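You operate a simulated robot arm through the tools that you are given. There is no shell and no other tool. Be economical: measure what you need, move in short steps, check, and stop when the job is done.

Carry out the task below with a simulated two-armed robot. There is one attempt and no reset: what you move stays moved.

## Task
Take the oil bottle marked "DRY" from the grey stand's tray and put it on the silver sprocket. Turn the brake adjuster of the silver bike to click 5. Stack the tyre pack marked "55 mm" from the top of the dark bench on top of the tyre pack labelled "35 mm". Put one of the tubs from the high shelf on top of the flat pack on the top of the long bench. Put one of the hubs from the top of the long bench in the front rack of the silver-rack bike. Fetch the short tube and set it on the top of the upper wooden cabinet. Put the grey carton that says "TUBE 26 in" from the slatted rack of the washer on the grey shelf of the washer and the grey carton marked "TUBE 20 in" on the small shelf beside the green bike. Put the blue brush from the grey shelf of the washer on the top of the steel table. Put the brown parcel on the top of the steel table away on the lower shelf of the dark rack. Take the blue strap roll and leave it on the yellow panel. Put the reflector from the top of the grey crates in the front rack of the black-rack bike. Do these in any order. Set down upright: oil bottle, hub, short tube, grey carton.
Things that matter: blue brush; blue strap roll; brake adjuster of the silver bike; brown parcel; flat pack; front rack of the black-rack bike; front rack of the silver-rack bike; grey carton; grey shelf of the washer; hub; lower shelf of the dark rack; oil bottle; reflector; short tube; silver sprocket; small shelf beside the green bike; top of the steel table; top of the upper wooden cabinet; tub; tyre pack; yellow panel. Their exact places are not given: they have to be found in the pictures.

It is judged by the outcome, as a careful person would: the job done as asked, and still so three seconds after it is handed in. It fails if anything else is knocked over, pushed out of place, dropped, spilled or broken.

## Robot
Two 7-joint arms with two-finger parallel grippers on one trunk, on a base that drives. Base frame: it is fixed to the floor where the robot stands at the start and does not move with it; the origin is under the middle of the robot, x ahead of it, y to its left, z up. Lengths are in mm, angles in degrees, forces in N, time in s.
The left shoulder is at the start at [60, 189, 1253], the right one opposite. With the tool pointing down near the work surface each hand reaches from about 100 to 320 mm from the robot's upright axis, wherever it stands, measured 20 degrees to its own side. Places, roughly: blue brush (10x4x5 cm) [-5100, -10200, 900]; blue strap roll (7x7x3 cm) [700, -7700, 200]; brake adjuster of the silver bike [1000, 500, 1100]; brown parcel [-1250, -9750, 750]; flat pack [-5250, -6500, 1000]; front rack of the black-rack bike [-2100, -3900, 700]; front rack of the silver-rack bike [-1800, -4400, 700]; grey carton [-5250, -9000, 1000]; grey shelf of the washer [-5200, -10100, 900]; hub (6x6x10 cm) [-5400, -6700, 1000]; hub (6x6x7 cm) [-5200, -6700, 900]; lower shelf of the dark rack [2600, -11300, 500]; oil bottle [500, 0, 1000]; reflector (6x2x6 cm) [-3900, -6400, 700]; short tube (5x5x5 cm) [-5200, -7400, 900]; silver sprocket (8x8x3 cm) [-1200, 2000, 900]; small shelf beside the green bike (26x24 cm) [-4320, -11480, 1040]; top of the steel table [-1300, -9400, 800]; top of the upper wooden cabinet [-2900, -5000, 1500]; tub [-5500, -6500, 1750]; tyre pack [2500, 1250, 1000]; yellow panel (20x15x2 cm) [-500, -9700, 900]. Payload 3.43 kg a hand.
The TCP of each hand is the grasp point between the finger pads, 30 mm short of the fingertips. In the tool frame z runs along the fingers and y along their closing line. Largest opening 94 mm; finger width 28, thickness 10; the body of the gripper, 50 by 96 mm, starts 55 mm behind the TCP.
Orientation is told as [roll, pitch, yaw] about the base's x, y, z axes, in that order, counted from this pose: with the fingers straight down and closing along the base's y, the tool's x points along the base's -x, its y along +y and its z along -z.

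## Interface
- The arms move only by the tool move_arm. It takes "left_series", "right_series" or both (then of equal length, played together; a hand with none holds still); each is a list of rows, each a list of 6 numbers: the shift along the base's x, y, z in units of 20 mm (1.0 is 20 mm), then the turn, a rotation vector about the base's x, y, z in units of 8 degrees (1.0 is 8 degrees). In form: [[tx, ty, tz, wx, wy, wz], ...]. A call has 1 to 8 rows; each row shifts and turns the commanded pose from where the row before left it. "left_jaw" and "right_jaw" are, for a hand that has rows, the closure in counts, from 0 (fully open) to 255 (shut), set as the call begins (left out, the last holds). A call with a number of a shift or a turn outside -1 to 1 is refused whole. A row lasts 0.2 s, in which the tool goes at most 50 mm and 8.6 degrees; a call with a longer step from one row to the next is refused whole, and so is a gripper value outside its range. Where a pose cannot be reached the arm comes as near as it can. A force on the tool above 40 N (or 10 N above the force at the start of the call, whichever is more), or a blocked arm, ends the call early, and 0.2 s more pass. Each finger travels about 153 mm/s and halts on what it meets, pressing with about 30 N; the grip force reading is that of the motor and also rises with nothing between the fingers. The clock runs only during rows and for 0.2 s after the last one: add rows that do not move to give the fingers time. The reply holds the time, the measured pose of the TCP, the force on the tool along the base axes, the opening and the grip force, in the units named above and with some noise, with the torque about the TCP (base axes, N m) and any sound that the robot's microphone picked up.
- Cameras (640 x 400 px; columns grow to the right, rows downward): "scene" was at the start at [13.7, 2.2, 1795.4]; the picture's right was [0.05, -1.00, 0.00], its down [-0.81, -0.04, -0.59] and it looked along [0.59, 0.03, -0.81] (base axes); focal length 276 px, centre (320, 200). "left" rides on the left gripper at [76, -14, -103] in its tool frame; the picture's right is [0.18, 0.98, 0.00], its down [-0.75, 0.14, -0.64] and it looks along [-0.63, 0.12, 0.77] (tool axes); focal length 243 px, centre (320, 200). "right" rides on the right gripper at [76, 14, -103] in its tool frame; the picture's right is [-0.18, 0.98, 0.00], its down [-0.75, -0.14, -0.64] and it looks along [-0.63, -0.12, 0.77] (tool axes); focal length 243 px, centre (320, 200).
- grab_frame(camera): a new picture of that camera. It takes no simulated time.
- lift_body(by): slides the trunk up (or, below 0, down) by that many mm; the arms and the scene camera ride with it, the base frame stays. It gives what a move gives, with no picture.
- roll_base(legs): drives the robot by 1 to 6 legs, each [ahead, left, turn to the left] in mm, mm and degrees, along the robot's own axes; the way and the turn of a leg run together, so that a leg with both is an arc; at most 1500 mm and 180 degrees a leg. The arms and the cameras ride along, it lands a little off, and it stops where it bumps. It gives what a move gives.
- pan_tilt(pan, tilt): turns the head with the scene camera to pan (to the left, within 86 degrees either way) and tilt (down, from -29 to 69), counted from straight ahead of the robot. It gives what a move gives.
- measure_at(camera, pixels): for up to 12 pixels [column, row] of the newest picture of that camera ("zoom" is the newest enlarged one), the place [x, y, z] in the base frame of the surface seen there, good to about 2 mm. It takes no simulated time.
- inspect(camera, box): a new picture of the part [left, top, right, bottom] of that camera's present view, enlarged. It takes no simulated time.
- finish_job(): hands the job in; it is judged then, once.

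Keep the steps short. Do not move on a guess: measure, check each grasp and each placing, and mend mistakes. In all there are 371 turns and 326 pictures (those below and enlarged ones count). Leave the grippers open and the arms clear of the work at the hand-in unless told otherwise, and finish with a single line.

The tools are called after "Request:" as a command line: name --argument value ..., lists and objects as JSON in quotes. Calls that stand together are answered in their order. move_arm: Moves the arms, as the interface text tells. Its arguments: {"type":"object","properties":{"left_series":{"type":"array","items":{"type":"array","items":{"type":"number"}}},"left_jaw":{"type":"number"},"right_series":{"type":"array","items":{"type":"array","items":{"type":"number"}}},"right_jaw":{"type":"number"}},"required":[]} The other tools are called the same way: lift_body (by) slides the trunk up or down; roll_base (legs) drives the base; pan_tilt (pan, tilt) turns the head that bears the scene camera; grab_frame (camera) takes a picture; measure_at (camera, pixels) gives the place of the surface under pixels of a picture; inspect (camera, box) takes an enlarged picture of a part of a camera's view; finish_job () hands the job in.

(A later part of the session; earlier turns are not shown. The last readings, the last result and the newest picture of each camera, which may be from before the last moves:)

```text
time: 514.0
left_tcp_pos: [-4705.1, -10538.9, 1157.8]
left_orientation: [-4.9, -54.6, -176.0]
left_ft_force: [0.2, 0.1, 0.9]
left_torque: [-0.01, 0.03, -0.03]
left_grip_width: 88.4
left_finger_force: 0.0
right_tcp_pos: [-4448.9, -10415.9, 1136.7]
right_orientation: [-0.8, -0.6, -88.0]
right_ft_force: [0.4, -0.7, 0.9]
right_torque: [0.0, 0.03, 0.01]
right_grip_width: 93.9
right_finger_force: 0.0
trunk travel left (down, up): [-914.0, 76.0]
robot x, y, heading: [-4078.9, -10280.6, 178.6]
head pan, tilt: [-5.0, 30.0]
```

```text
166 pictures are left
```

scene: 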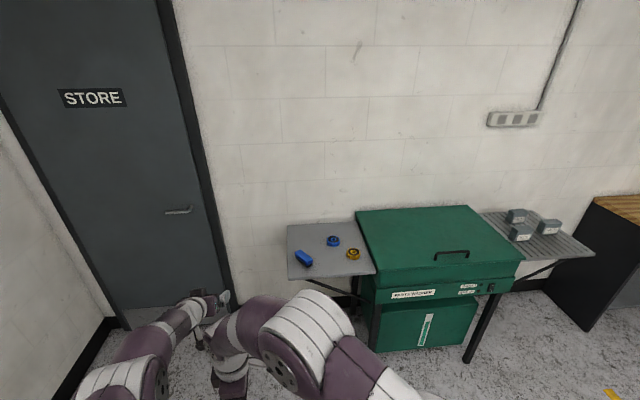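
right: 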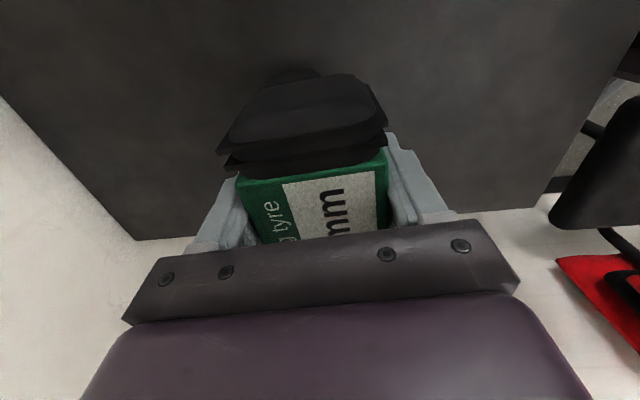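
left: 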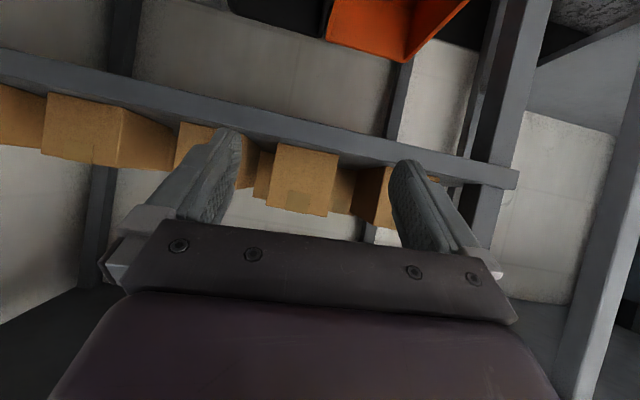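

Request:
inspect --camera "scene" --box '[280, 210, 400, 290]'

Request:
measure_at --camera "zoom" --pixels '[[130, 255], [85, 245], [165, 290], [120, 240], [140, 275], [285, 165], [395, 230], [60, 340], [60, 120], [230, 300], [440, 330], [400, 120]]'

Request:
inspect --camera "scene" --box '[480, 195, 600, 275]'

Request:
measure_at --camera "zoom" --pixels '[[215, 100], [190, 80], [240, 170], [370, 150], [240, 210], [380, 180], [500, 260], [120, 120], [330, 300], [210, 140]]'

```text
5.00 times, centred on (340, 250) of scene
```

zoom: 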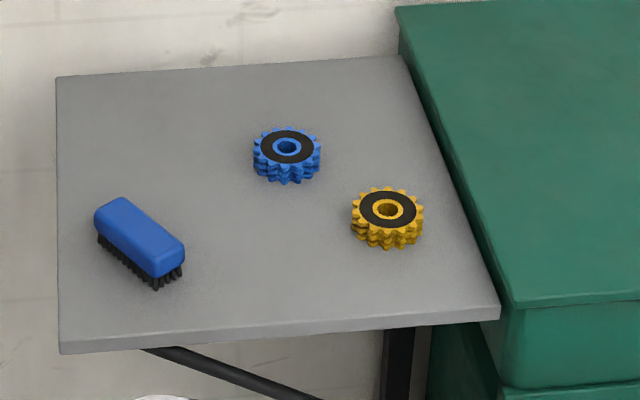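

```text
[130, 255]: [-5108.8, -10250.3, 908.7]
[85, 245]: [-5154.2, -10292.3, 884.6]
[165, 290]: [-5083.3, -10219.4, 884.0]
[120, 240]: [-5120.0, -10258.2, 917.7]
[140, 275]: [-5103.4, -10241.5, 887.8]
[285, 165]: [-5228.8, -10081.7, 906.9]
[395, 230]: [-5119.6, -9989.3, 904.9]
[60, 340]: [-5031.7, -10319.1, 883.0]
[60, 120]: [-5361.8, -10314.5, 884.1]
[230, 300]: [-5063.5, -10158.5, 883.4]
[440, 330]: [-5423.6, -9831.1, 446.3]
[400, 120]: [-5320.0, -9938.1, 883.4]
```

```text
5.00 times, centred on (540, 235) of scene
```

zoom: 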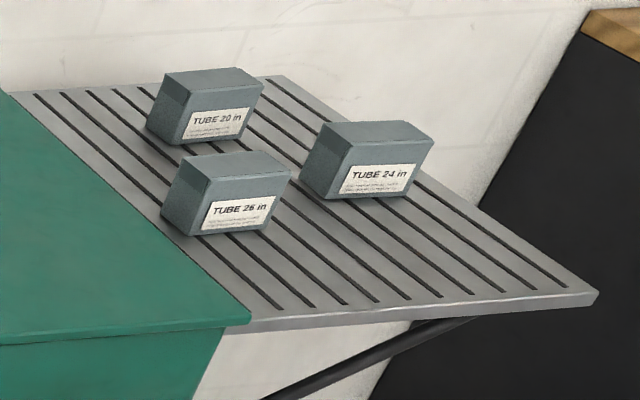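

```text
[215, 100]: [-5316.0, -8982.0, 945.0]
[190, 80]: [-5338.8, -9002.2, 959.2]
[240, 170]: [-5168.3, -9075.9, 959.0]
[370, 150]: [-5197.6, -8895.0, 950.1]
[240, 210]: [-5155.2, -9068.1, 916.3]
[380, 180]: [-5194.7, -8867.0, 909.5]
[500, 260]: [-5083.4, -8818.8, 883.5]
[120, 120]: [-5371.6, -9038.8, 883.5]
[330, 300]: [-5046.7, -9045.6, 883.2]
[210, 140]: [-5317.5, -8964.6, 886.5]
```

Found: brush at (−5117,−10255) lying at 45°; "TUBE 26" at (−5165,−9070), "TUBE 20" at (−5325,−8990), shelf z 883.5. I strafe right toward the slatted rack and move the right hand outward to its side.

Request:
roll_base --legs '[[0, -1190, 1.2], [150, 0, 0]]'

Request:
move_arm --right_series '[[-0.5, 1, 0, 0, 0, 0], [-0.5, 1, 0, 0, 0, 0], [-0.5, 1, 0, 0, 0, 0], [-0.5, 1, 0, 0, 0, 0], [-0.5, 1, 0, 0, 0, 0], [-0.5, 1, 0, 0, 0, 0], [-0.5, 1, 0, 0, 0, 0], [0, 0.5, 0, 0, 0, 0]]'

Request:
pan_tilt --pan 5 --tilt 42

Request:
grab_frame --camera "scene"

```text
time: 521.0
left_tcp_pos: [-4829.5, -9375.6, 1159.0]
left_orientation: [-4.9, -54.7, -174.5]
left_ft_force: [-0.1, -0.7, -0.5]
left_torque: [0.0, -0.01, -0.01]
left_grip_width: 88.3
left_finger_force: 0.0
right_tcp_pos: [-4578.6, -9244.6, 1137.8]
right_orientation: [-1.0, -0.7, -86.5]
right_ft_force: [0.9, 0.3, 0.3]
right_torque: [0.01, 0.03, 0.01]
right_grip_width: 93.6
right_finger_force: 0.2
trunk travel left (down, up): [-914.0, 76.0]
robot x, y, heading: [-4214.5, -9100.9, -179.8]
head pan, tilt: [-5.0, 30.0]
```

```text
time: 522.8
left_tcp_pos: [-4833.0, -9375.6, 1159.2]
left_orientation: [-4.8, -54.6, -174.5]
left_ft_force: [-0.4, -0.8, -0.7]
left_torque: [-0.02, 0.0, 0.0]
left_grip_width: 88.4
left_finger_force: 0.0
right_tcp_pos: [-4650.9, -9094.9, 1135.5]
right_orientation: [-0.8, -0.7, -86.6]
right_ft_force: [0.1, -0.5, 0.1]
right_torque: [0.01, -0.02, 0.01]
right_grip_width: 94.1
right_finger_force: 0.1
trunk travel left (down, up): [-914.0, 76.0]
robot x, y, heading: [-4211.2, -9103.5, -179.8]
head pan, tilt: [-5.0, 30.0]
```

```text
time: 523.5
left_tcp_pos: [-4833.2, -9373.9, 1158.2]
left_orientation: [-4.9, -54.5, -174.6]
left_ft_force: [-1.1, 0.5, -0.9]
left_torque: [-0.03, 0.0, 0.0]
left_grip_width: 88.5
left_finger_force: 0.1
right_tcp_pos: [-4652.2, -9096.3, 1136.3]
right_orientation: [-0.8, -0.7, -86.6]
right_ft_force: [-1.1, -0.5, 0.2]
right_torque: [-0.01, 0.01, 0.02]
right_grip_width: 94.2
right_finger_force: 0.1
trunk travel left (down, up): [-914.0, 76.0]
robot x, y, heading: [-4216.3, -9099.8, -179.8]
head pan, tilt: [5.0, 42.0]
```

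```text
163 pictures are left
```

scene: 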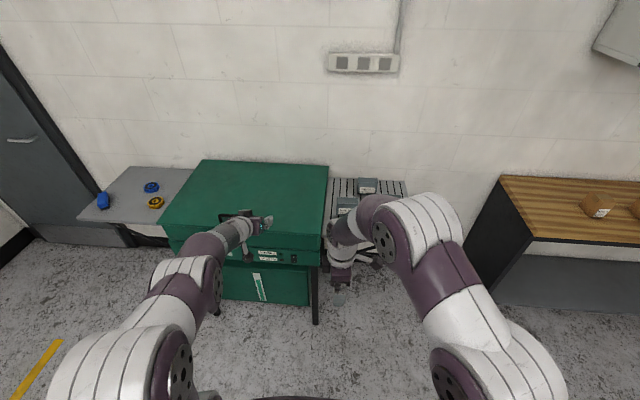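

Drive ahead 380 and reach 130 more with the right arm, then view the cartons from above.

Request:
roll_base --legs '[[380, 0, 0]]'

Request:
move_arm --right_series '[[-0.9, 0, 0, 0, 0, 0], [-0.9, 0, 0, 0, 0, 0], [-0.9, 0, 0, 0, 0, 0], [-0.9, 0, 0, 0, 0, 0], [-0.9, 0, 0, 0, 0, 0]]'

Request:
grab_frame --camera "right"

Request:
inspect --camera "scene" --box '[300, 160, 440, 260]'

```text
time: 525.9
left_tcp_pos: [-5208.9, -9375.0, 1158.8]
left_orientation: [-4.8, -54.6, -174.6]
left_ft_force: [0.0, 0.7, 0.4]
left_torque: [-0.02, 0.0, 0.01]
left_grip_width: 88.5
left_finger_force: 0.1
right_tcp_pos: [-5026.2, -9096.3, 1136.8]
right_orientation: [-0.7, -0.7, -86.5]
right_ft_force: [-0.1, -0.9, -0.1]
right_torque: [-0.02, 0.01, 0.02]
right_grip_width: 93.9
right_finger_force: 0.0
trunk travel left (down, up): [-914.0, 76.0]
robot x, y, heading: [-4586.0, -9105.0, -180.0]
head pan, tilt: [5.0, 42.0]
```

```text
time: 527.1
left_tcp_pos: [-5209.8, -9374.7, 1158.3]
left_orientation: [-4.8, -54.5, -174.6]
left_ft_force: [0.1, 0.0, -1.2]
left_torque: [-0.02, -0.01, 0.01]
left_grip_width: 88.8
left_finger_force: 0.1
right_tcp_pos: [-5118.0, -9098.1, 1135.9]
right_orientation: [-0.8, -0.7, -86.6]
right_ft_force: [0.2, 0.8, -0.3]
right_torque: [0.02, -0.01, 0.0]
right_grip_width: 94.1
right_finger_force: 0.1
trunk travel left (down, up): [-914.0, 76.0]
robot x, y, heading: [-4590.1, -9100.4, -179.8]
head pan, tilt: [5.0, 42.0]
```

```text
162 pictures are left
```

right: 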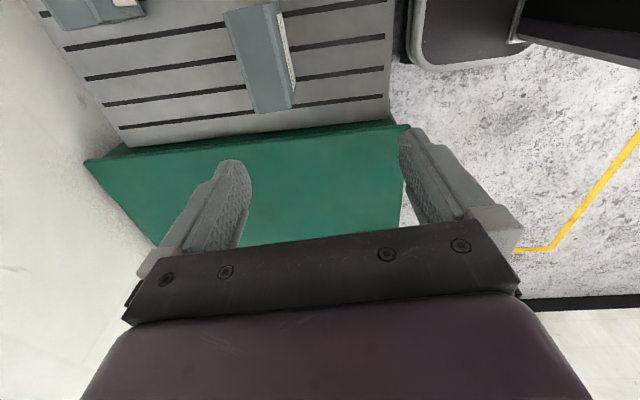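

```text
4.00 times, centred on (370, 210) of scene
```

zoom: 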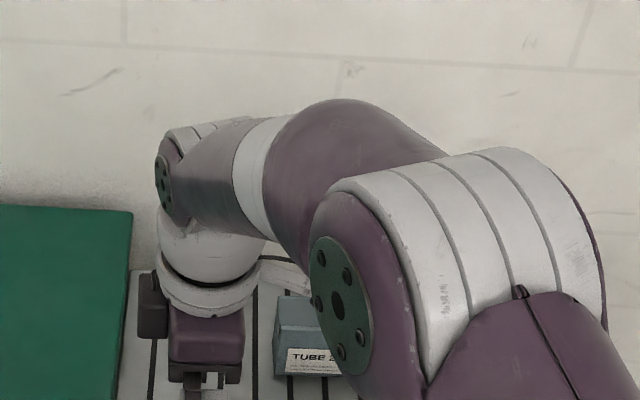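

Measure the cartons seen by the right camera.

Request:
measure_at --camera "right" --pixels '[[240, 20], [272, 15], [255, 100], [280, 95], [230, 15], [258, 60], [285, 60], [292, 90], [95, 10], [135, 12]]'

```text
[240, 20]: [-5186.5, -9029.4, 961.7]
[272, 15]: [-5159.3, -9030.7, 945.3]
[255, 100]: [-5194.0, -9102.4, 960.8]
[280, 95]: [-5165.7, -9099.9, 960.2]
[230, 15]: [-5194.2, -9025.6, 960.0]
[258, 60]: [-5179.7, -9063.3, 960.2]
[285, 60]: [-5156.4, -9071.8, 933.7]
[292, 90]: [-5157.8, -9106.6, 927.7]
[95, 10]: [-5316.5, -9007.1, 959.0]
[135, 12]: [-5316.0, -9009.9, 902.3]
```

TUBE 26: centre (−5179,−9064), 45 × 90 mm, top 960. Align over it and lower.

Request:
move_arm --right_series '[[-0.8, 0.45, 0, 0, 0, -0.2], [-0.8, 0.45, 0, 0, 0, -0.2], [-0.75, 0.4, 0, 0, 0, 0], [-0.7, 0.4, 0, 0, 0, 0], [0, 0, 0, 0, 0, 0]]'

Request:
lift_body --by -120

Request:
grab_frame --camera "right"

```text
time: 528.3
left_tcp_pos: [-5210.4, -9376.0, 1158.7]
left_orientation: [-4.9, -54.6, -174.6]
left_ft_force: [-0.3, 0.3, 0.1]
left_torque: [-0.01, -0.02, 0.01]
left_grip_width: 88.5
left_finger_force: 0.0
right_tcp_pos: [-5174.2, -9061.9, 1135.1]
right_orientation: [-0.8, -0.8, -89.8]
right_ft_force: [0.0, -0.9, 0.1]
right_torque: [-0.03, 0.04, 0.0]
right_grip_width: 94.0
right_finger_force: 0.1
right hand out of reach, approached as far as the arm can: row 4
trunk travel left (down, up): [-914.0, 76.0]
robot x, y, heading: [-4590.6, -9100.6, -179.8]
head pan, tilt: [5.0, 42.0]
```

```text
time: 529.8
left_tcp_pos: [-5211.1, -9374.9, 1039.7]
left_orientation: [-4.8, -54.6, -174.6]
left_ft_force: [-0.9, 0.6, -0.7]
left_torque: [0.03, 0.01, 0.0]
left_grip_width: 88.3
left_finger_force: 0.0
right_tcp_pos: [-5174.5, -9062.1, 1015.1]
right_orientation: [-0.8, -0.7, -89.8]
right_ft_force: [0.0, 0.1, 0.3]
right_torque: [0.01, 0.01, 0.01]
right_grip_width: 94.2
right_finger_force: 0.0
trunk travel left (down, up): [-794.0, 196.0]
robot x, y, heading: [-4592.3, -9107.0, -179.9]
head pan, tilt: [5.0, 42.0]
```

```text
160 pictures are left
```

right: 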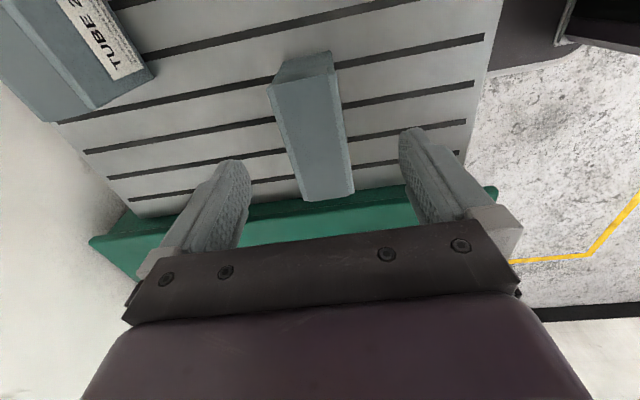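

Before lowering further I check the washer lid's height under my left hand.

Request:
grab_frame --camera "scene"

Request:
measure_at --camera "scene" --pixels '[[270, 190], [300, 220], [220, 200], [310, 180]]'

```text
159 pictures are left
```

scene: 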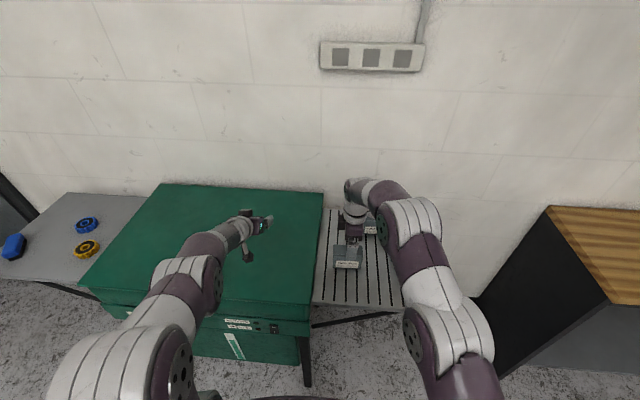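

```text
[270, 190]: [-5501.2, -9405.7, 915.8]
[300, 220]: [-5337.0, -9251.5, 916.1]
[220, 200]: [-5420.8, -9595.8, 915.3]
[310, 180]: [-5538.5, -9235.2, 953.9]
```

Lid top is 916, so I raise the left hand 120 mm, then lower and grip.

Request:
move_arm --left_series '[[0, 0, 1, 0, 0, 0], [0, 0, 1, 0, 0, 0], [0, 0, 1, 0, 0, 0], [0, 0, 1, 0, 0, 0], [0, 0, 1, 0, 0, 0], [0, 0, 1, 0, 0, 0]]'

Request:
lift_body --by -90

Request:
move_arm --right_series '[[0, 0, 0, 0, 0, 0], [0, 0, 0, 0, 0, 0], [0, 0, 0, 0, 0, 0]]' --right_jaw 255

Request:
lift_body --by 130

Request:
grab_frame --camera "right"

```text
time: 531.2
left_tcp_pos: [-5209.6, -9374.7, 1158.4]
left_orientation: [-4.9, -54.5, -174.5]
left_ft_force: [0.4, 0.4, 0.8]
left_torque: [0.01, 0.0, -0.04]
left_grip_width: 88.4
left_finger_force: 0.0
right_tcp_pos: [-5174.6, -9061.7, 1015.4]
right_orientation: [-0.8, -0.7, -89.7]
right_ft_force: [0.3, -0.6, -0.1]
right_torque: [-0.05, -0.02, 0.01]
right_grip_width: 94.2
right_finger_force: 0.2
trunk travel left (down, up): [-794.0, 196.0]
robot x, y, heading: [-4592.1, -9102.7, -180.2]
head pan, tilt: [5.0, 42.0]
```

```text
time: 532.5
left_tcp_pos: [-5210.0, -9374.4, 1068.8]
left_orientation: [-4.9, -54.6, -174.6]
left_ft_force: [-1.0, -0.1, -0.5]
left_torque: [0.01, 0.0, 0.0]
left_grip_width: 88.4
left_finger_force: 0.1
right_tcp_pos: [-5174.8, -9061.0, 925.9]
right_orientation: [-0.7, -0.7, -89.8]
right_ft_force: [0.8, 0.8, -0.8]
right_torque: [0.03, 0.03, -0.01]
right_grip_width: 93.8
right_finger_force: 0.1
trunk travel left (down, up): [-704.0, 286.0]
robot x, y, heading: [-4586.8, -9103.7, -179.9]
head pan, tilt: [5.0, 42.0]
```

```text
time: 533.3
left_tcp_pos: [-5208.6, -9375.1, 1068.7]
left_orientation: [-5.0, -54.7, -174.7]
left_ft_force: [-0.9, -0.6, 0.6]
left_torque: [-0.02, 0.03, -0.02]
left_grip_width: 88.7
left_finger_force: 0.1
right_tcp_pos: [-5174.0, -9062.4, 925.7]
right_orientation: [-0.7, -0.8, -89.8]
right_ft_force: [-0.4, 0.5, 4.1]
right_torque: [-0.04, -0.06, -0.02]
right_grip_width: 49.1
right_finger_force: 30.0
trunk travel left (down, up): [-704.0, 286.0]
robot x, y, heading: [-4591.0, -9105.3, -180.0]
head pan, tilt: [5.0, 42.0]
```

```text
time: 534.9
left_tcp_pos: [-5209.0, -9374.6, 1198.0]
left_orientation: [-4.9, -54.5, -174.6]
left_ft_force: [-0.1, 0.1, 0.0]
left_torque: [-0.01, 0.01, 0.0]
left_grip_width: 88.6
left_finger_force: 0.0
right_tcp_pos: [-5174.8, -9061.5, 1053.7]
right_orientation: [-0.8, -0.7, -89.9]
right_ft_force: [-0.3, 0.0, -1.3]
right_torque: [-0.01, -0.04, 0.0]
right_grip_width: 48.9
right_finger_force: 29.7
trunk travel left (down, up): [-834.0, 155.0]
robot x, y, heading: [-4591.3, -9102.2, -179.7]
head pan, tilt: [5.0, 42.0]
```

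```text
158 pictures are left
```

right: 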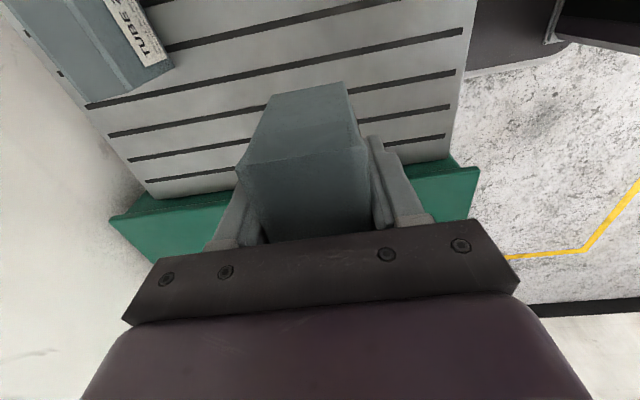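

Held. Carry it over to the grey shelf: back 85, left 1056.

Request:
roll_base --legs '[[-85, 0, 0], [0, 1056, 0]]'

Request:
pan_tilt --pan 0 --tilt 45

Request:
grab_frame --camera "scene"

Request:
grab_frame --camera "right"

```text
time: 541.0
left_tcp_pos: [-5109.3, -10457.8, 1199.4]
left_orientation: [-4.9, -54.5, -173.6]
left_ft_force: [0.8, -0.1, 0.1]
left_torque: [0.02, 0.0, -0.04]
left_grip_width: 88.6
left_finger_force: 0.1
right_tcp_pos: [-5080.3, -10142.9, 1055.1]
right_orientation: [-0.9, -0.5, -88.7]
right_ft_force: [0.4, -0.3, -2.0]
right_torque: [0.0, 0.0, -0.01]
right_grip_width: 49.1
right_finger_force: 30.2
trunk travel left (down, up): [-834.0, 155.0]
robot x, y, heading: [-4495.3, -10173.9, -178.6]
head pan, tilt: [5.0, 42.0]
```

```text
time: 541.7
left_tcp_pos: [-5108.8, -10459.2, 1197.9]
left_orientation: [-4.9, -54.5, -173.5]
left_ft_force: [0.6, -0.6, -0.4]
left_torque: [0.0, 0.01, 0.0]
left_grip_width: 88.5
left_finger_force: 0.0
right_tcp_pos: [-5079.5, -10143.6, 1055.1]
right_orientation: [-0.9, -0.6, -88.7]
right_ft_force: [-0.4, -0.8, -1.5]
right_torque: [0.0, 0.01, -0.03]
right_grip_width: 49.3
right_finger_force: 29.8
trunk travel left (down, up): [-834.0, 155.0]
robot x, y, heading: [-4495.6, -10173.4, -178.8]
head pan, tilt: [0.0, 45.0]
```

```text
157 pictures are left
```

scene: 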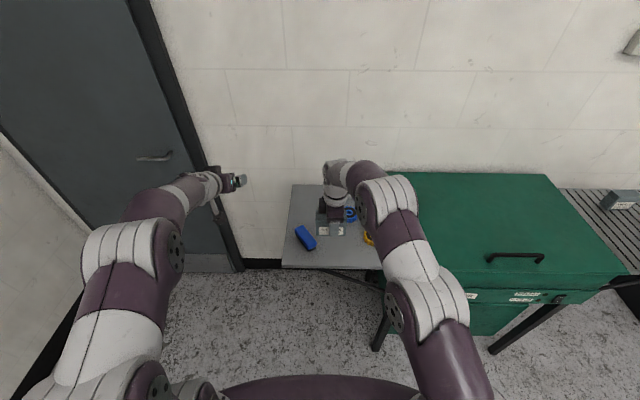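

```text
156 pictures are left
```

right: 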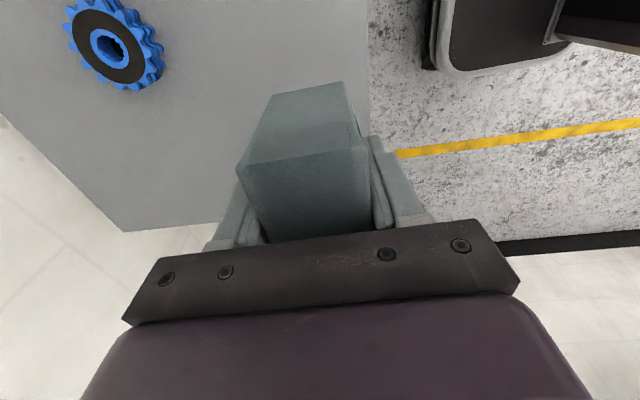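

Shift 20 mm north with the arm, then lower onto the shelf.

Request:
move_arm --right_series '[[0, 0.6, 0, 0, 0, 0], [0, 0.5, 0, 0, 0, -0.15], [0, 0, 0, 0, 0, 0]]'

Request:
lift_body --by -124

Request:
lift_body --by -4

Request:
lift_body --by -2

```text
time: 542.5
left_tcp_pos: [-5109.5, -10457.8, 1199.7]
left_orientation: [-4.9, -54.5, -173.5]
left_ft_force: [0.0, -0.5, 0.7]
left_torque: [-0.01, -0.01, 0.0]
left_grip_width: 88.5
left_finger_force: 0.0
right_tcp_pos: [-5079.3, -10121.1, 1055.0]
right_orientation: [-0.8, -0.6, -89.9]
right_ft_force: [0.1, 0.2, -1.7]
right_torque: [0.02, -0.02, -0.03]
right_grip_width: 48.9
right_finger_force: 30.3
trunk travel left (down, up): [-834.0, 155.0]
robot x, y, heading: [-4496.0, -10172.3, -178.8]
head pan, tilt: [0.0, 45.0]
```

```text
time: 544.0
left_tcp_pos: [-5108.2, -10459.3, 1075.6]
left_orientation: [-4.8, -54.6, -173.6]
left_ft_force: [0.8, 0.2, 0.1]
left_torque: [-0.01, 0.01, 0.03]
left_grip_width: 88.6
left_finger_force: 0.0
right_tcp_pos: [-5078.6, -10120.5, 930.0]
right_orientation: [-0.8, -0.7, -90.0]
right_ft_force: [0.6, -0.6, -1.5]
right_torque: [-0.01, -0.01, 0.03]
right_grip_width: 49.3
right_finger_force: 30.2
trunk travel left (down, up): [-710.0, 279.0]
robot x, y, heading: [-4497.3, -10174.4, -178.8]
head pan, tilt: [0.0, 45.0]
```

```text
time: 544.6
left_tcp_pos: [-5109.0, -10457.7, 1070.2]
left_orientation: [-4.9, -54.5, -173.5]
left_ft_force: [-0.1, 0.6, -0.8]
left_torque: [-0.01, -0.02, -0.02]
left_grip_width: 88.7
left_finger_force: 0.1
right_tcp_pos: [-5080.2, -10121.0, 926.3]
right_orientation: [-0.8, -0.8, -89.9]
right_ft_force: [-0.1, 0.0, -1.6]
right_torque: [0.02, 0.0, 0.01]
right_grip_width: 48.7
right_finger_force: 29.8
trunk travel left (down, up): [-706.0, 284.0]
robot x, y, heading: [-4497.0, -10171.2, -178.7]
head pan, tilt: [0.0, 45.0]
```

```text
time: 545.1
left_tcp_pos: [-5107.9, -10458.1, 1069.2]
left_orientation: [-4.9, -54.6, -173.5]
left_ft_force: [-0.2, -0.2, -0.5]
left_torque: [0.0, 0.0, -0.01]
left_grip_width: 88.2
left_finger_force: 0.1
right_tcp_pos: [-5079.7, -10120.0, 925.6]
right_orientation: [-0.9, -0.7, -89.9]
right_ft_force: [0.2, 0.5, 4.5]
right_torque: [-0.1, -0.16, 0.03]
right_grip_width: 49.1
right_finger_force: 30.4
trunk travel left (down, up): [-704.0, 286.0]
robot x, y, heading: [-4495.6, -10173.1, -178.9]
head pan, tilt: [0.0, 45.0]
```

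Contact. Release and rise.

Request:
move_arm --right_series '[[0, 0, 0, 0, 0, 0], [0, 0, 0, 0, 0, 0], [0, 0, 0, 0, 0, 0]]' --right_jaw 0

Request:
lift_body --by 170

Request:
grab_frame --camera "right"

```text
time: 545.9
left_tcp_pos: [-5109.0, -10457.5, 1068.4]
left_orientation: [-4.9, -54.5, -173.5]
left_ft_force: [0.2, 0.5, -0.5]
left_torque: [0.0, -0.01, 0.0]
left_grip_width: 88.7
left_finger_force: 0.1
right_tcp_pos: [-5079.8, -10120.1, 924.4]
right_orientation: [-0.8, -0.7, -89.9]
right_ft_force: [0.3, 0.3, 0.6]
right_torque: [-0.01, 0.01, -0.02]
right_grip_width: 94.1
right_finger_force: 0.0
trunk travel left (down, up): [-704.0, 286.0]
robot x, y, heading: [-4494.8, -10169.0, -178.9]
head pan, tilt: [0.0, 45.0]
```

```text
time: 547.8
left_tcp_pos: [-5107.6, -10458.5, 1237.7]
left_orientation: [-4.9, -54.5, -173.4]
left_ft_force: [-0.8, 0.3, -0.6]
left_torque: [-0.04, 0.02, -0.01]
left_grip_width: 88.7
left_finger_force: 0.1
right_tcp_pos: [-5079.4, -10120.6, 1094.9]
right_orientation: [-0.8, -0.8, -89.9]
right_ft_force: [0.5, -0.9, -0.5]
right_torque: [0.02, -0.02, 0.01]
right_grip_width: 93.8
right_finger_force: 0.0
trunk travel left (down, up): [-874.0, 115.0]
robot x, y, heading: [-4496.2, -10175.4, -178.7]
head pan, tilt: [0.0, 45.0]
```

```text
155 pictures are left
```

right: 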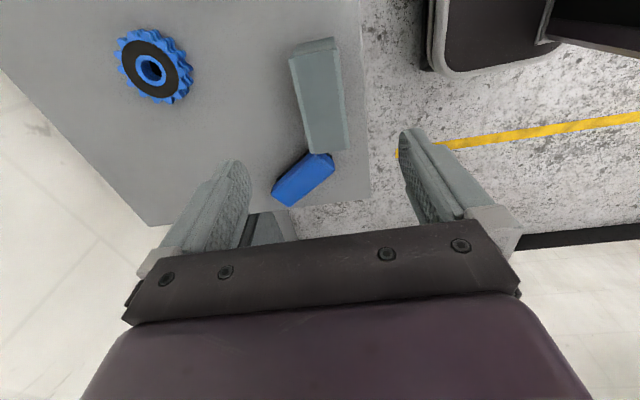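

TUBE 26 stands on the grey shelf. Next TUBE 20: move right to it.

Request:
roll_base --legs '[[0, -1125, -1], [150, 0, 0]]'

Request:
grab_frame --camera "right"

Request:
grab_frame --camera "scene"

```text
time: 554.5
left_tcp_pos: [-5278.4, -9326.1, 1240.3]
left_orientation: [-4.8, -54.7, -174.2]
left_ft_force: [-0.3, -0.3, 0.0]
left_torque: [0.05, 0.0, 0.0]
left_grip_width: 88.4
left_finger_force: 0.0
right_tcp_pos: [-5245.9, -8989.5, 1095.8]
right_orientation: [-0.9, -0.7, -90.5]
right_ft_force: [0.1, 0.0, 0.1]
right_torque: [-0.03, 0.03, -0.03]
right_grip_width: 93.9
right_finger_force: 0.0
trunk travel left (down, up): [-874.0, 115.0]
robot x, y, heading: [-4660.6, -9046.1, -179.5]
head pan, tilt: [0.0, 45.0]
```

```text
154 pictures are left
```

right: 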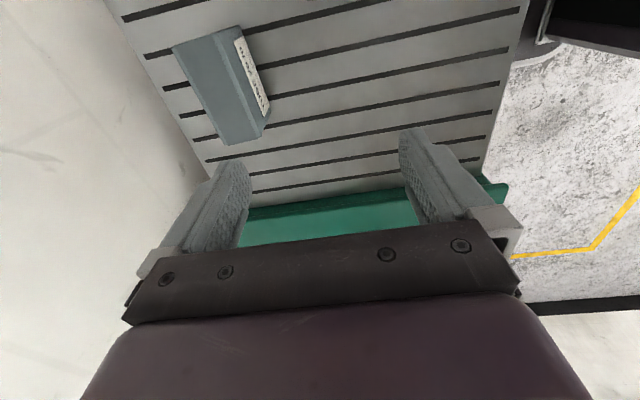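

```text
153 pictures are left
```

scene: 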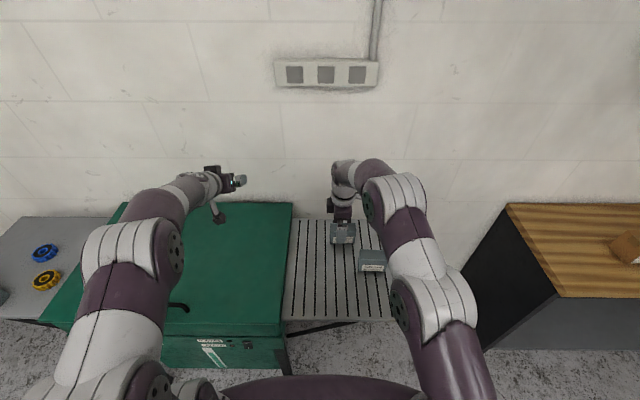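

Request:
measure_at --camera "right" --pixels '[[177, 47], [236, 29], [225, 143], [262, 132], [205, 80], [232, 100], [260, 95], [240, 50], [268, 105]]'

Request:
inspect --camera "scene" --box '[290, 200, 410, 280]'

```text
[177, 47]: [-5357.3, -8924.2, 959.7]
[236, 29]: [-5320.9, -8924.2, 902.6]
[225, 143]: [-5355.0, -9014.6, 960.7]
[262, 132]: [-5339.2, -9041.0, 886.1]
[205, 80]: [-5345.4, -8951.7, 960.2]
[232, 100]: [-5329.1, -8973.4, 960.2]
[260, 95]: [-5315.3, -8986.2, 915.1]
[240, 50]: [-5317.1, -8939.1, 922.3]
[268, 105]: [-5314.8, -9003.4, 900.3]
```

```text
5.00 times, centred on (350, 240) of scene
```

zoom: 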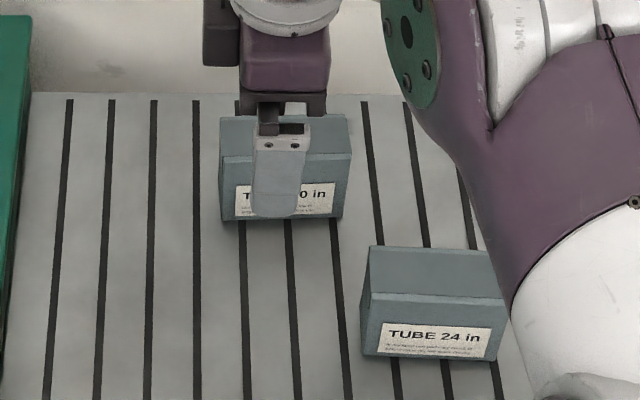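

TUBE 20: centre (−5337,−8968). Drive ahead 91, right 21, then lower and grip.

Request:
roll_base --legs '[[91, -21, 0]]'

Request:
lift_body --by -90

Request:
grab_frame --camera "right"

```text
time: 555.6
left_tcp_pos: [-5367.9, -9307.5, 1240.7]
left_orientation: [-4.9, -54.8, -174.1]
left_ft_force: [0.4, -0.4, 0.7]
left_torque: [0.02, -0.01, -0.03]
left_grip_width: 88.6
left_finger_force: 0.0
right_tcp_pos: [-5334.3, -8970.5, 1096.4]
right_orientation: [-0.8, -0.8, -90.5]
right_ft_force: [0.3, 0.3, -0.6]
right_torque: [0.01, 0.01, 0.01]
right_grip_width: 94.1
right_finger_force: 0.1
trunk travel left (down, up): [-874.0, 115.0]
robot x, y, heading: [-4751.6, -9030.0, -179.6]
head pan, tilt: [0.0, 45.0]
```

```text
time: 556.9
left_tcp_pos: [-5370.4, -9306.1, 1148.8]
left_orientation: [-4.8, -54.5, -174.0]
left_ft_force: [-0.8, -0.4, -0.3]
left_torque: [-0.02, 0.01, 0.03]
left_grip_width: 88.8
left_finger_force: 0.1
right_tcp_pos: [-5335.9, -8971.1, 1005.1]
right_orientation: [-0.9, -0.7, -90.4]
right_ft_force: [-0.5, -0.2, 1.3]
right_torque: [-0.01, -0.01, 0.0]
right_grip_width: 94.3
right_finger_force: 0.1
trunk travel left (down, up): [-785.0, 205.0]
robot x, y, heading: [-4752.4, -9031.7, -179.7]
head pan, tilt: [0.0, 45.0]
```

```text
151 pictures are left
```

right: 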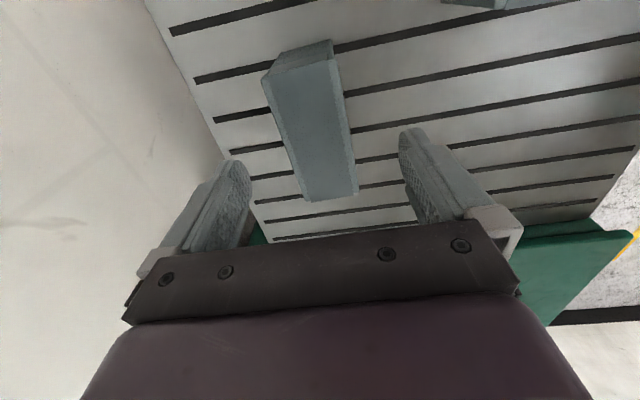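

Request:
lift_body --by -79

Request:
move_arm --right_series '[[0, 0, 0, 0, 0, 0], [0, 0, 0, 0, 0, 0], [0, 0, 0, 0, 0, 0]]' --right_jaw 255

Request:
lift_body --by 150

Request:
grab_frame --camera "right"

```text
time: 558.1
left_tcp_pos: [-5369.2, -9306.3, 1069.6]
left_orientation: [-4.9, -54.6, -174.1]
left_ft_force: [-0.6, 0.0, 0.4]
left_torque: [-0.02, -0.01, 0.0]
left_grip_width: 88.8
left_finger_force: 0.0
right_tcp_pos: [-5336.5, -8970.7, 926.8]
right_orientation: [-0.8, -0.8, -90.5]
right_ft_force: [-0.4, 0.2, 0.2]
right_torque: [-0.01, 0.0, -0.02]
right_grip_width: 94.1
right_finger_force: 0.0
trunk travel left (down, up): [-706.0, 284.0]
robot x, y, heading: [-4754.7, -9027.3, -179.3]
head pan, tilt: [0.0, 45.0]
```

```text
time: 558.9
left_tcp_pos: [-5367.7, -9306.5, 1070.3]
left_orientation: [-4.9, -54.7, -174.1]
left_ft_force: [-0.8, 0.3, 0.0]
left_torque: [0.01, -0.01, -0.01]
left_grip_width: 88.3
left_finger_force: 0.0
right_tcp_pos: [-5336.7, -8970.1, 927.5]
right_orientation: [-0.8, -0.6, -90.5]
right_ft_force: [-1.7, 0.0, 2.0]
right_torque: [0.01, -0.04, 0.04]
right_grip_width: 48.9
right_finger_force: 29.8
trunk travel left (down, up): [-706.0, 284.0]
robot x, y, heading: [-4752.3, -9029.3, -179.3]
head pan, tilt: [0.0, 45.0]
```

```text
time: 560.6
left_tcp_pos: [-5368.7, -9307.7, 1219.4]
left_orientation: [-4.9, -54.5, -174.1]
left_ft_force: [-0.1, 0.3, 0.3]
left_torque: [0.02, 0.02, 0.01]
left_grip_width: 88.6
left_finger_force: 0.0
right_tcp_pos: [-5335.9, -8971.0, 1076.0]
right_orientation: [-0.8, -0.7, -90.4]
right_ft_force: [1.0, 0.9, -1.8]
right_torque: [0.0, -0.01, -0.01]
right_grip_width: 49.0
right_finger_force: 29.5
trunk travel left (down, up): [-856.0, 134.0]
robot x, y, heading: [-4751.5, -9028.7, -179.5]
head pan, tilt: [0.0, 45.0]
```

```text
150 pictures are left
```

right: 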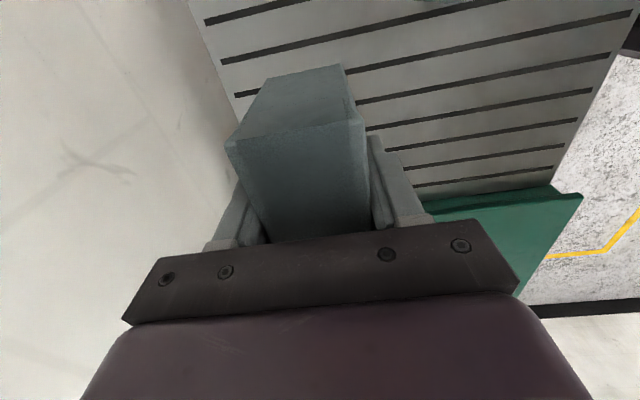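

Held. Back up, turn to face south and approach the small shelf by the green bike.

Request:
roll_base --legs '[[-490, 0, 0], [0, 0, 89.4], [1250, 0, 0]]'

Request:
pan_tilt --pan 0 --tilt 25

Request:
grab_frame --camera "scene"

```text
time: 573.2
left_tcp_pos: [-3929.3, -10869.8, 1220.6]
left_orientation: [-4.9, -54.6, -82.3]
left_ft_force: [-0.5, 0.5, -0.8]
left_torque: [0.04, 0.01, 0.01]
left_grip_width: 88.4
left_finger_force: 0.1
right_tcp_pos: [-4265.9, -10848.3, 1075.8]
right_orientation: [-0.8, -0.7, 1.3]
right_ft_force: [-0.6, 0.2, -1.3]
right_torque: [0.02, 0.02, -0.01]
right_grip_width: 49.4
right_finger_force: 29.6
trunk travel left (down, up): [-856.0, 134.0]
robot x, y, heading: [-4227.4, -10264.0, -87.9]
head pan, tilt: [0.0, 45.0]
```

```text
time: 574.0
left_tcp_pos: [-3927.5, -10871.2, 1220.0]
left_orientation: [-4.9, -54.5, -82.3]
left_ft_force: [-0.2, -0.5, 1.1]
left_torque: [0.0, 0.03, 0.01]
left_grip_width: 88.4
left_finger_force: 0.0
right_tcp_pos: [-4267.1, -10848.3, 1075.4]
right_orientation: [-0.8, -0.6, 1.4]
right_ft_force: [0.4, -0.1, -2.1]
right_torque: [-0.02, -0.04, 0.0]
right_grip_width: 49.0
right_finger_force: 29.9
trunk travel left (down, up): [-856.0, 134.0]
robot x, y, heading: [-4225.4, -10264.9, -87.4]
head pan, tilt: [0.0, 25.0]
```

```text
149 pictures are left
```

scene: 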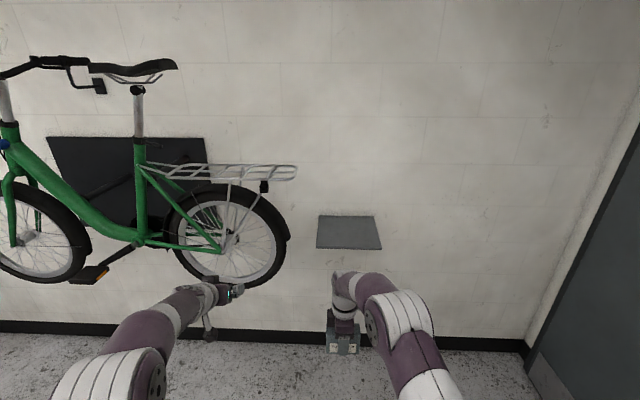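

Request:
measure_at --camera "scene" --pixels '[[348, 232], [320, 220], [375, 218], [320, 246], [378, 246], [290, 180], [285, 240], [260, 185], [348, 160]]'

```text
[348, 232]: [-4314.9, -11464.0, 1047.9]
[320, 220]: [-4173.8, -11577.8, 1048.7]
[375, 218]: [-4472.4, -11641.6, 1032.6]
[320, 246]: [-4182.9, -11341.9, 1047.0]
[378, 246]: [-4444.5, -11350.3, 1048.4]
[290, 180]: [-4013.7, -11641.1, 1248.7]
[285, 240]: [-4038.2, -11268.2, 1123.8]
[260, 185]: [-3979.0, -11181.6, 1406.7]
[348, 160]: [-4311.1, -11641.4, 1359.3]
```

The shelf: x −4445…−4175, y −11340…−11600, z 1048. My left hand would meet the green bike, so I untilt and retract it first.

Request:
move_arm --left_series '[[0, 1, 0, 1, 0, 0], [0, 1, 0, 1, 0, 0], [0, 1, 0, 1, 0, 0], [0, 1, 0, 1, 0, 0], [0, 1, 0, 1, 0, 0], [0, 1, 0, 1, 0, 0], [0, 1, 0, 0, 0, 0], [0, 1, 0, 0, 0, 0]]'

Request:
move_arm --left_series '[[0, 1, 0, 0, 0, 0], [-0.5, 1, 0, 0, 0, 0], [-0.5, 1, 0, 0, 0, 0], [-0.5, 1, 0, 0, 0, 0], [-0.5, 1, 0, 0, 0, 0], [-0.5, 1, 0, 0, 0, 0]]' --left_jaw 0

```text
time: 575.8
left_tcp_pos: [-3929.4, -10709.3, 1221.7]
left_orientation: [0.9, -6.7, -85.4]
left_ft_force: [0.5, -0.4, 0.3]
left_torque: [-0.06, -0.01, 0.05]
left_grip_width: 88.5
left_finger_force: 0.2
right_tcp_pos: [-4265.5, -10848.1, 1075.7]
right_orientation: [-0.8, -0.6, 1.3]
right_ft_force: [-0.2, -0.4, -2.3]
right_torque: [-0.05, -0.01, -0.02]
right_grip_width: 48.9
right_finger_force: 30.6
trunk travel left (down, up): [-856.0, 134.0]
robot x, y, heading: [-4227.1, -10261.4, -87.9]
head pan, tilt: [0.0, 25.0]
```

```text
time: 577.2
left_tcp_pos: [-3980.5, -10589.3, 1221.5]
left_orientation: [0.9, -6.8, -85.6]
left_ft_force: [-0.3, -0.3, 0.6]
left_torque: [0.0, -0.01, 0.0]
left_grip_width: 93.8
left_finger_force: 0.1
right_tcp_pos: [-4265.6, -10848.0, 1077.6]
right_orientation: [-0.8, -0.8, 1.4]
right_ft_force: [0.5, 0.2, -0.9]
right_torque: [0.0, 0.02, 0.0]
right_grip_width: 48.8
right_finger_force: 29.7
trunk travel left (down, up): [-856.0, 134.0]
robot x, y, heading: [-4225.7, -10263.9, -87.8]
head pan, tilt: [0.0, 25.0]
```

Raise the trunk 70 mm, square up, drive most of the way.

Request:
lift_body --by 70

Request:
roll_base --legs '[[0, 0, -2.2], [420, -27, 0]]'

Request:
pan_tilt --pan 0 --tilt 40

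Request:
grab_frame --camera "scene"

Request:
grab_frame --camera "right"

```text
time: 578.3
left_tcp_pos: [-3979.6, -10591.0, 1291.2]
left_orientation: [1.0, -6.8, -85.5]
left_ft_force: [-0.1, -0.4, 0.8]
left_torque: [0.0, 0.02, 0.01]
left_grip_width: 94.3
left_finger_force: 0.1
right_tcp_pos: [-4267.2, -10849.6, 1144.9]
right_orientation: [-0.8, -0.7, 1.4]
right_ft_force: [-0.5, 0.3, -1.4]
right_torque: [0.0, 0.03, -0.01]
right_grip_width: 48.8
right_finger_force: 30.2
trunk travel left (down, up): [-926.0, 64.0]
robot x, y, heading: [-4227.2, -10260.5, -87.6]
head pan, tilt: [0.0, 25.0]
```

```text
time: 581.3
left_tcp_pos: [-4018.0, -11026.2, 1290.6]
left_orientation: [1.0, -6.9, -87.5]
left_ft_force: [0.4, 0.3, -0.3]
left_torque: [-0.01, -0.01, 0.02]
left_grip_width: 94.0
left_finger_force: 0.1
right_tcp_pos: [-4311.8, -11271.8, 1147.8]
right_orientation: [-0.8, -0.7, -0.6]
right_ft_force: [0.2, -0.1, -1.6]
right_torque: [0.0, 0.01, -0.04]
right_grip_width: 48.8
right_finger_force: 29.4
trunk travel left (down, up): [-926.0, 64.0]
robot x, y, heading: [-4249.4, -10689.0, -89.5]
head pan, tilt: [0.0, 25.0]
```

```text
time: 582.1
left_tcp_pos: [-4016.2, -11028.0, 1290.7]
left_orientation: [1.0, -6.9, -87.5]
left_ft_force: [-0.6, 0.3, 0.3]
left_torque: [0.03, -0.01, 0.03]
left_grip_width: 94.0
left_finger_force: 0.1
right_tcp_pos: [-4312.0, -11273.7, 1144.9]
right_orientation: [-0.7, -0.7, -0.7]
right_ft_force: [-0.5, 0.3, -1.6]
right_torque: [0.02, -0.01, -0.03]
right_grip_width: 49.2
right_finger_force: 30.4
trunk travel left (down, up): [-926.0, 64.0]
robot x, y, heading: [-4251.5, -10689.5, -89.6]
head pan, tilt: [0.0, 40.0]
```

```text
148 pictures are left
```

scene: 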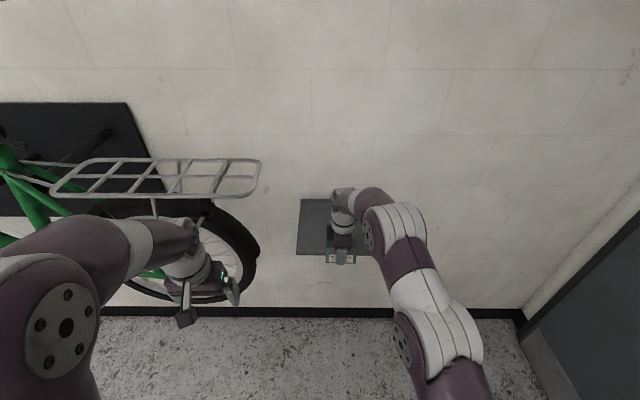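

```text
147 pictures are left
```

right: 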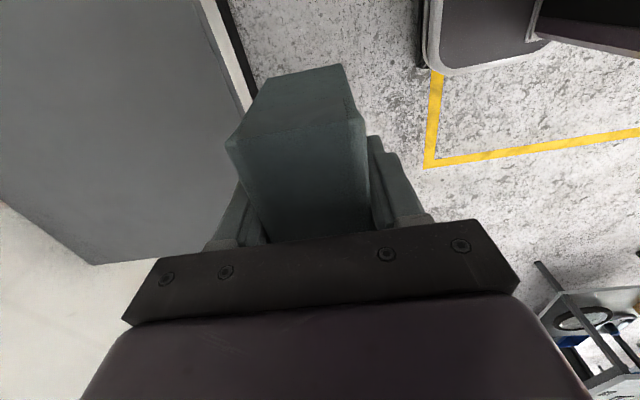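

I retract the left hand another 120 mm, then advance 150 and lower.

Request:
move_arm --left_series '[[-0.3, 1, 0, 0, 0, 0], [-0.3, 1, 0, 0, 0, 0], [-0.3, 1, 0, 0, 0, 0], [-0.3, 1, 0, 0, 0, 0], [-0.3, 1, 0, 0, 0, 0], [-0.3, 1, 0, 0, 0, 0], [-0.3, 0.7, 0, 0, 0, 0]]'

Request:
roll_base --legs '[[152, 0, 0]]'

Request:
lift_body --by -45

Request:
grab_frame --camera "scene"

Request:
grab_frame --camera "right"

```text
time: 583.7
left_tcp_pos: [-4047.9, -10940.5, 1289.9]
left_orientation: [0.9, -6.9, -87.6]
left_ft_force: [0.3, -0.5, 0.1]
left_torque: [-0.02, 0.0, -0.02]
left_grip_width: 94.1
left_finger_force: 0.0
left hand out of reach, approached as far as the arm can: row 5, 6, 7
right_tcp_pos: [-4310.9, -11273.6, 1145.4]
right_orientation: [-0.9, -0.7, -0.7]
right_ft_force: [-0.3, 0.1, -2.0]
right_torque: [0.0, 0.0, -0.01]
right_grip_width: 49.0
right_finger_force: 29.7
trunk travel left (down, up): [-926.0, 64.0]
robot x, y, heading: [-4249.6, -10686.2, -89.6]
head pan, tilt: [0.0, 40.0]
```

```text
time: 585.0
left_tcp_pos: [-4046.7, -11088.5, 1291.2]
left_orientation: [0.9, -6.9, -87.6]
left_ft_force: [0.1, 0.4, -0.1]
left_torque: [0.02, -0.01, 0.01]
left_grip_width: 94.0
left_finger_force: 0.1
right_tcp_pos: [-4310.9, -11421.1, 1147.1]
right_orientation: [-0.9, -0.7, -0.6]
right_ft_force: [-0.5, 0.2, -1.4]
right_torque: [0.0, 0.0, -0.01]
right_grip_width: 48.9
right_finger_force: 30.0
trunk travel left (down, up): [-926.0, 64.0]
robot x, y, heading: [-4249.3, -10836.5, -89.4]
head pan, tilt: [0.0, 40.0]
```

```text
time: 585.9
left_tcp_pos: [-4048.0, -11091.9, 1245.3]
left_orientation: [0.9, -6.7, -87.6]
left_ft_force: [-0.4, -0.4, -1.0]
left_torque: [0.01, -0.01, -0.01]
left_grip_width: 94.2
left_finger_force: 0.1
right_tcp_pos: [-4310.8, -11424.0, 1100.4]
right_orientation: [-0.9, -0.7, -0.6]
right_ft_force: [0.5, 0.1, -1.7]
right_torque: [0.03, 0.05, -0.02]
right_grip_width: 49.0
right_finger_force: 29.6
trunk travel left (down, up): [-881.0, 109.0]
robot x, y, heading: [-4252.1, -10838.8, -89.4]
head pan, tilt: [0.0, 40.0]
```

```text
146 pictures are left
```

scene: 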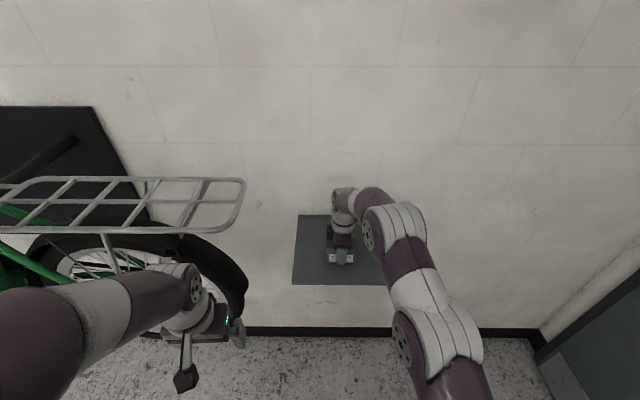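

```text
145 pictures are left
```

right: 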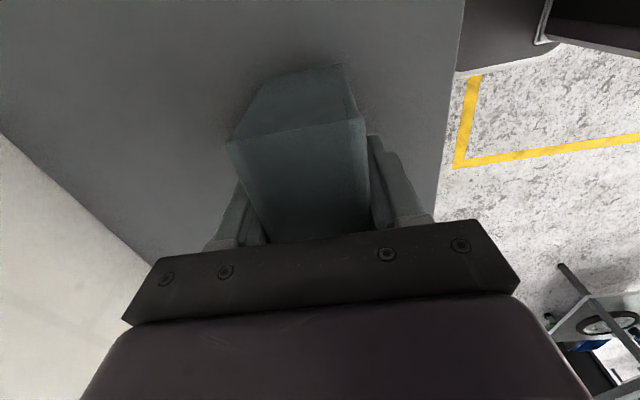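

Over the shelf. Lower to contact and release.

Request:
lift_body --by -7

Request:
lift_body --by -2.5

```text
time: 586.5
left_tcp_pos: [-4047.2, -11091.8, 1238.0]
left_orientation: [0.9, -6.8, -87.6]
left_ft_force: [0.1, -0.3, -0.7]
left_torque: [-0.03, -0.01, 0.0]
left_grip_width: 94.1
left_finger_force: 0.1
right_tcp_pos: [-4310.5, -11423.1, 1093.8]
right_orientation: [-0.7, -0.7, -0.7]
right_ft_force: [-0.7, -0.6, -1.7]
right_torque: [0.02, -0.01, -0.01]
right_grip_width: 49.0
right_finger_force: 29.5
trunk travel left (down, up): [-874.0, 116.0]
robot x, y, heading: [-4249.4, -10842.5, -89.7]
head pan, tilt: [0.0, 40.0]
```

```text
time: 587.0
left_tcp_pos: [-4047.0, -11092.6, 1235.3]
left_orientation: [0.9, -6.7, -87.6]
left_ft_force: [-0.1, -0.4, -0.5]
left_torque: [-0.01, 0.0, -0.03]
left_grip_width: 94.2
left_finger_force: 0.0
right_tcp_pos: [-4310.5, -11423.7, 1091.5]
right_orientation: [-0.9, -0.8, -0.6]
right_ft_force: [0.0, 0.0, -1.0]
right_torque: [0.04, -0.02, -0.02]
right_grip_width: 48.8
right_finger_force: 29.6
trunk travel left (down, up): [-871.0, 119.0]
robot x, y, heading: [-4253.0, -10839.4, -89.9]
head pan, tilt: [0.0, 40.0]
```

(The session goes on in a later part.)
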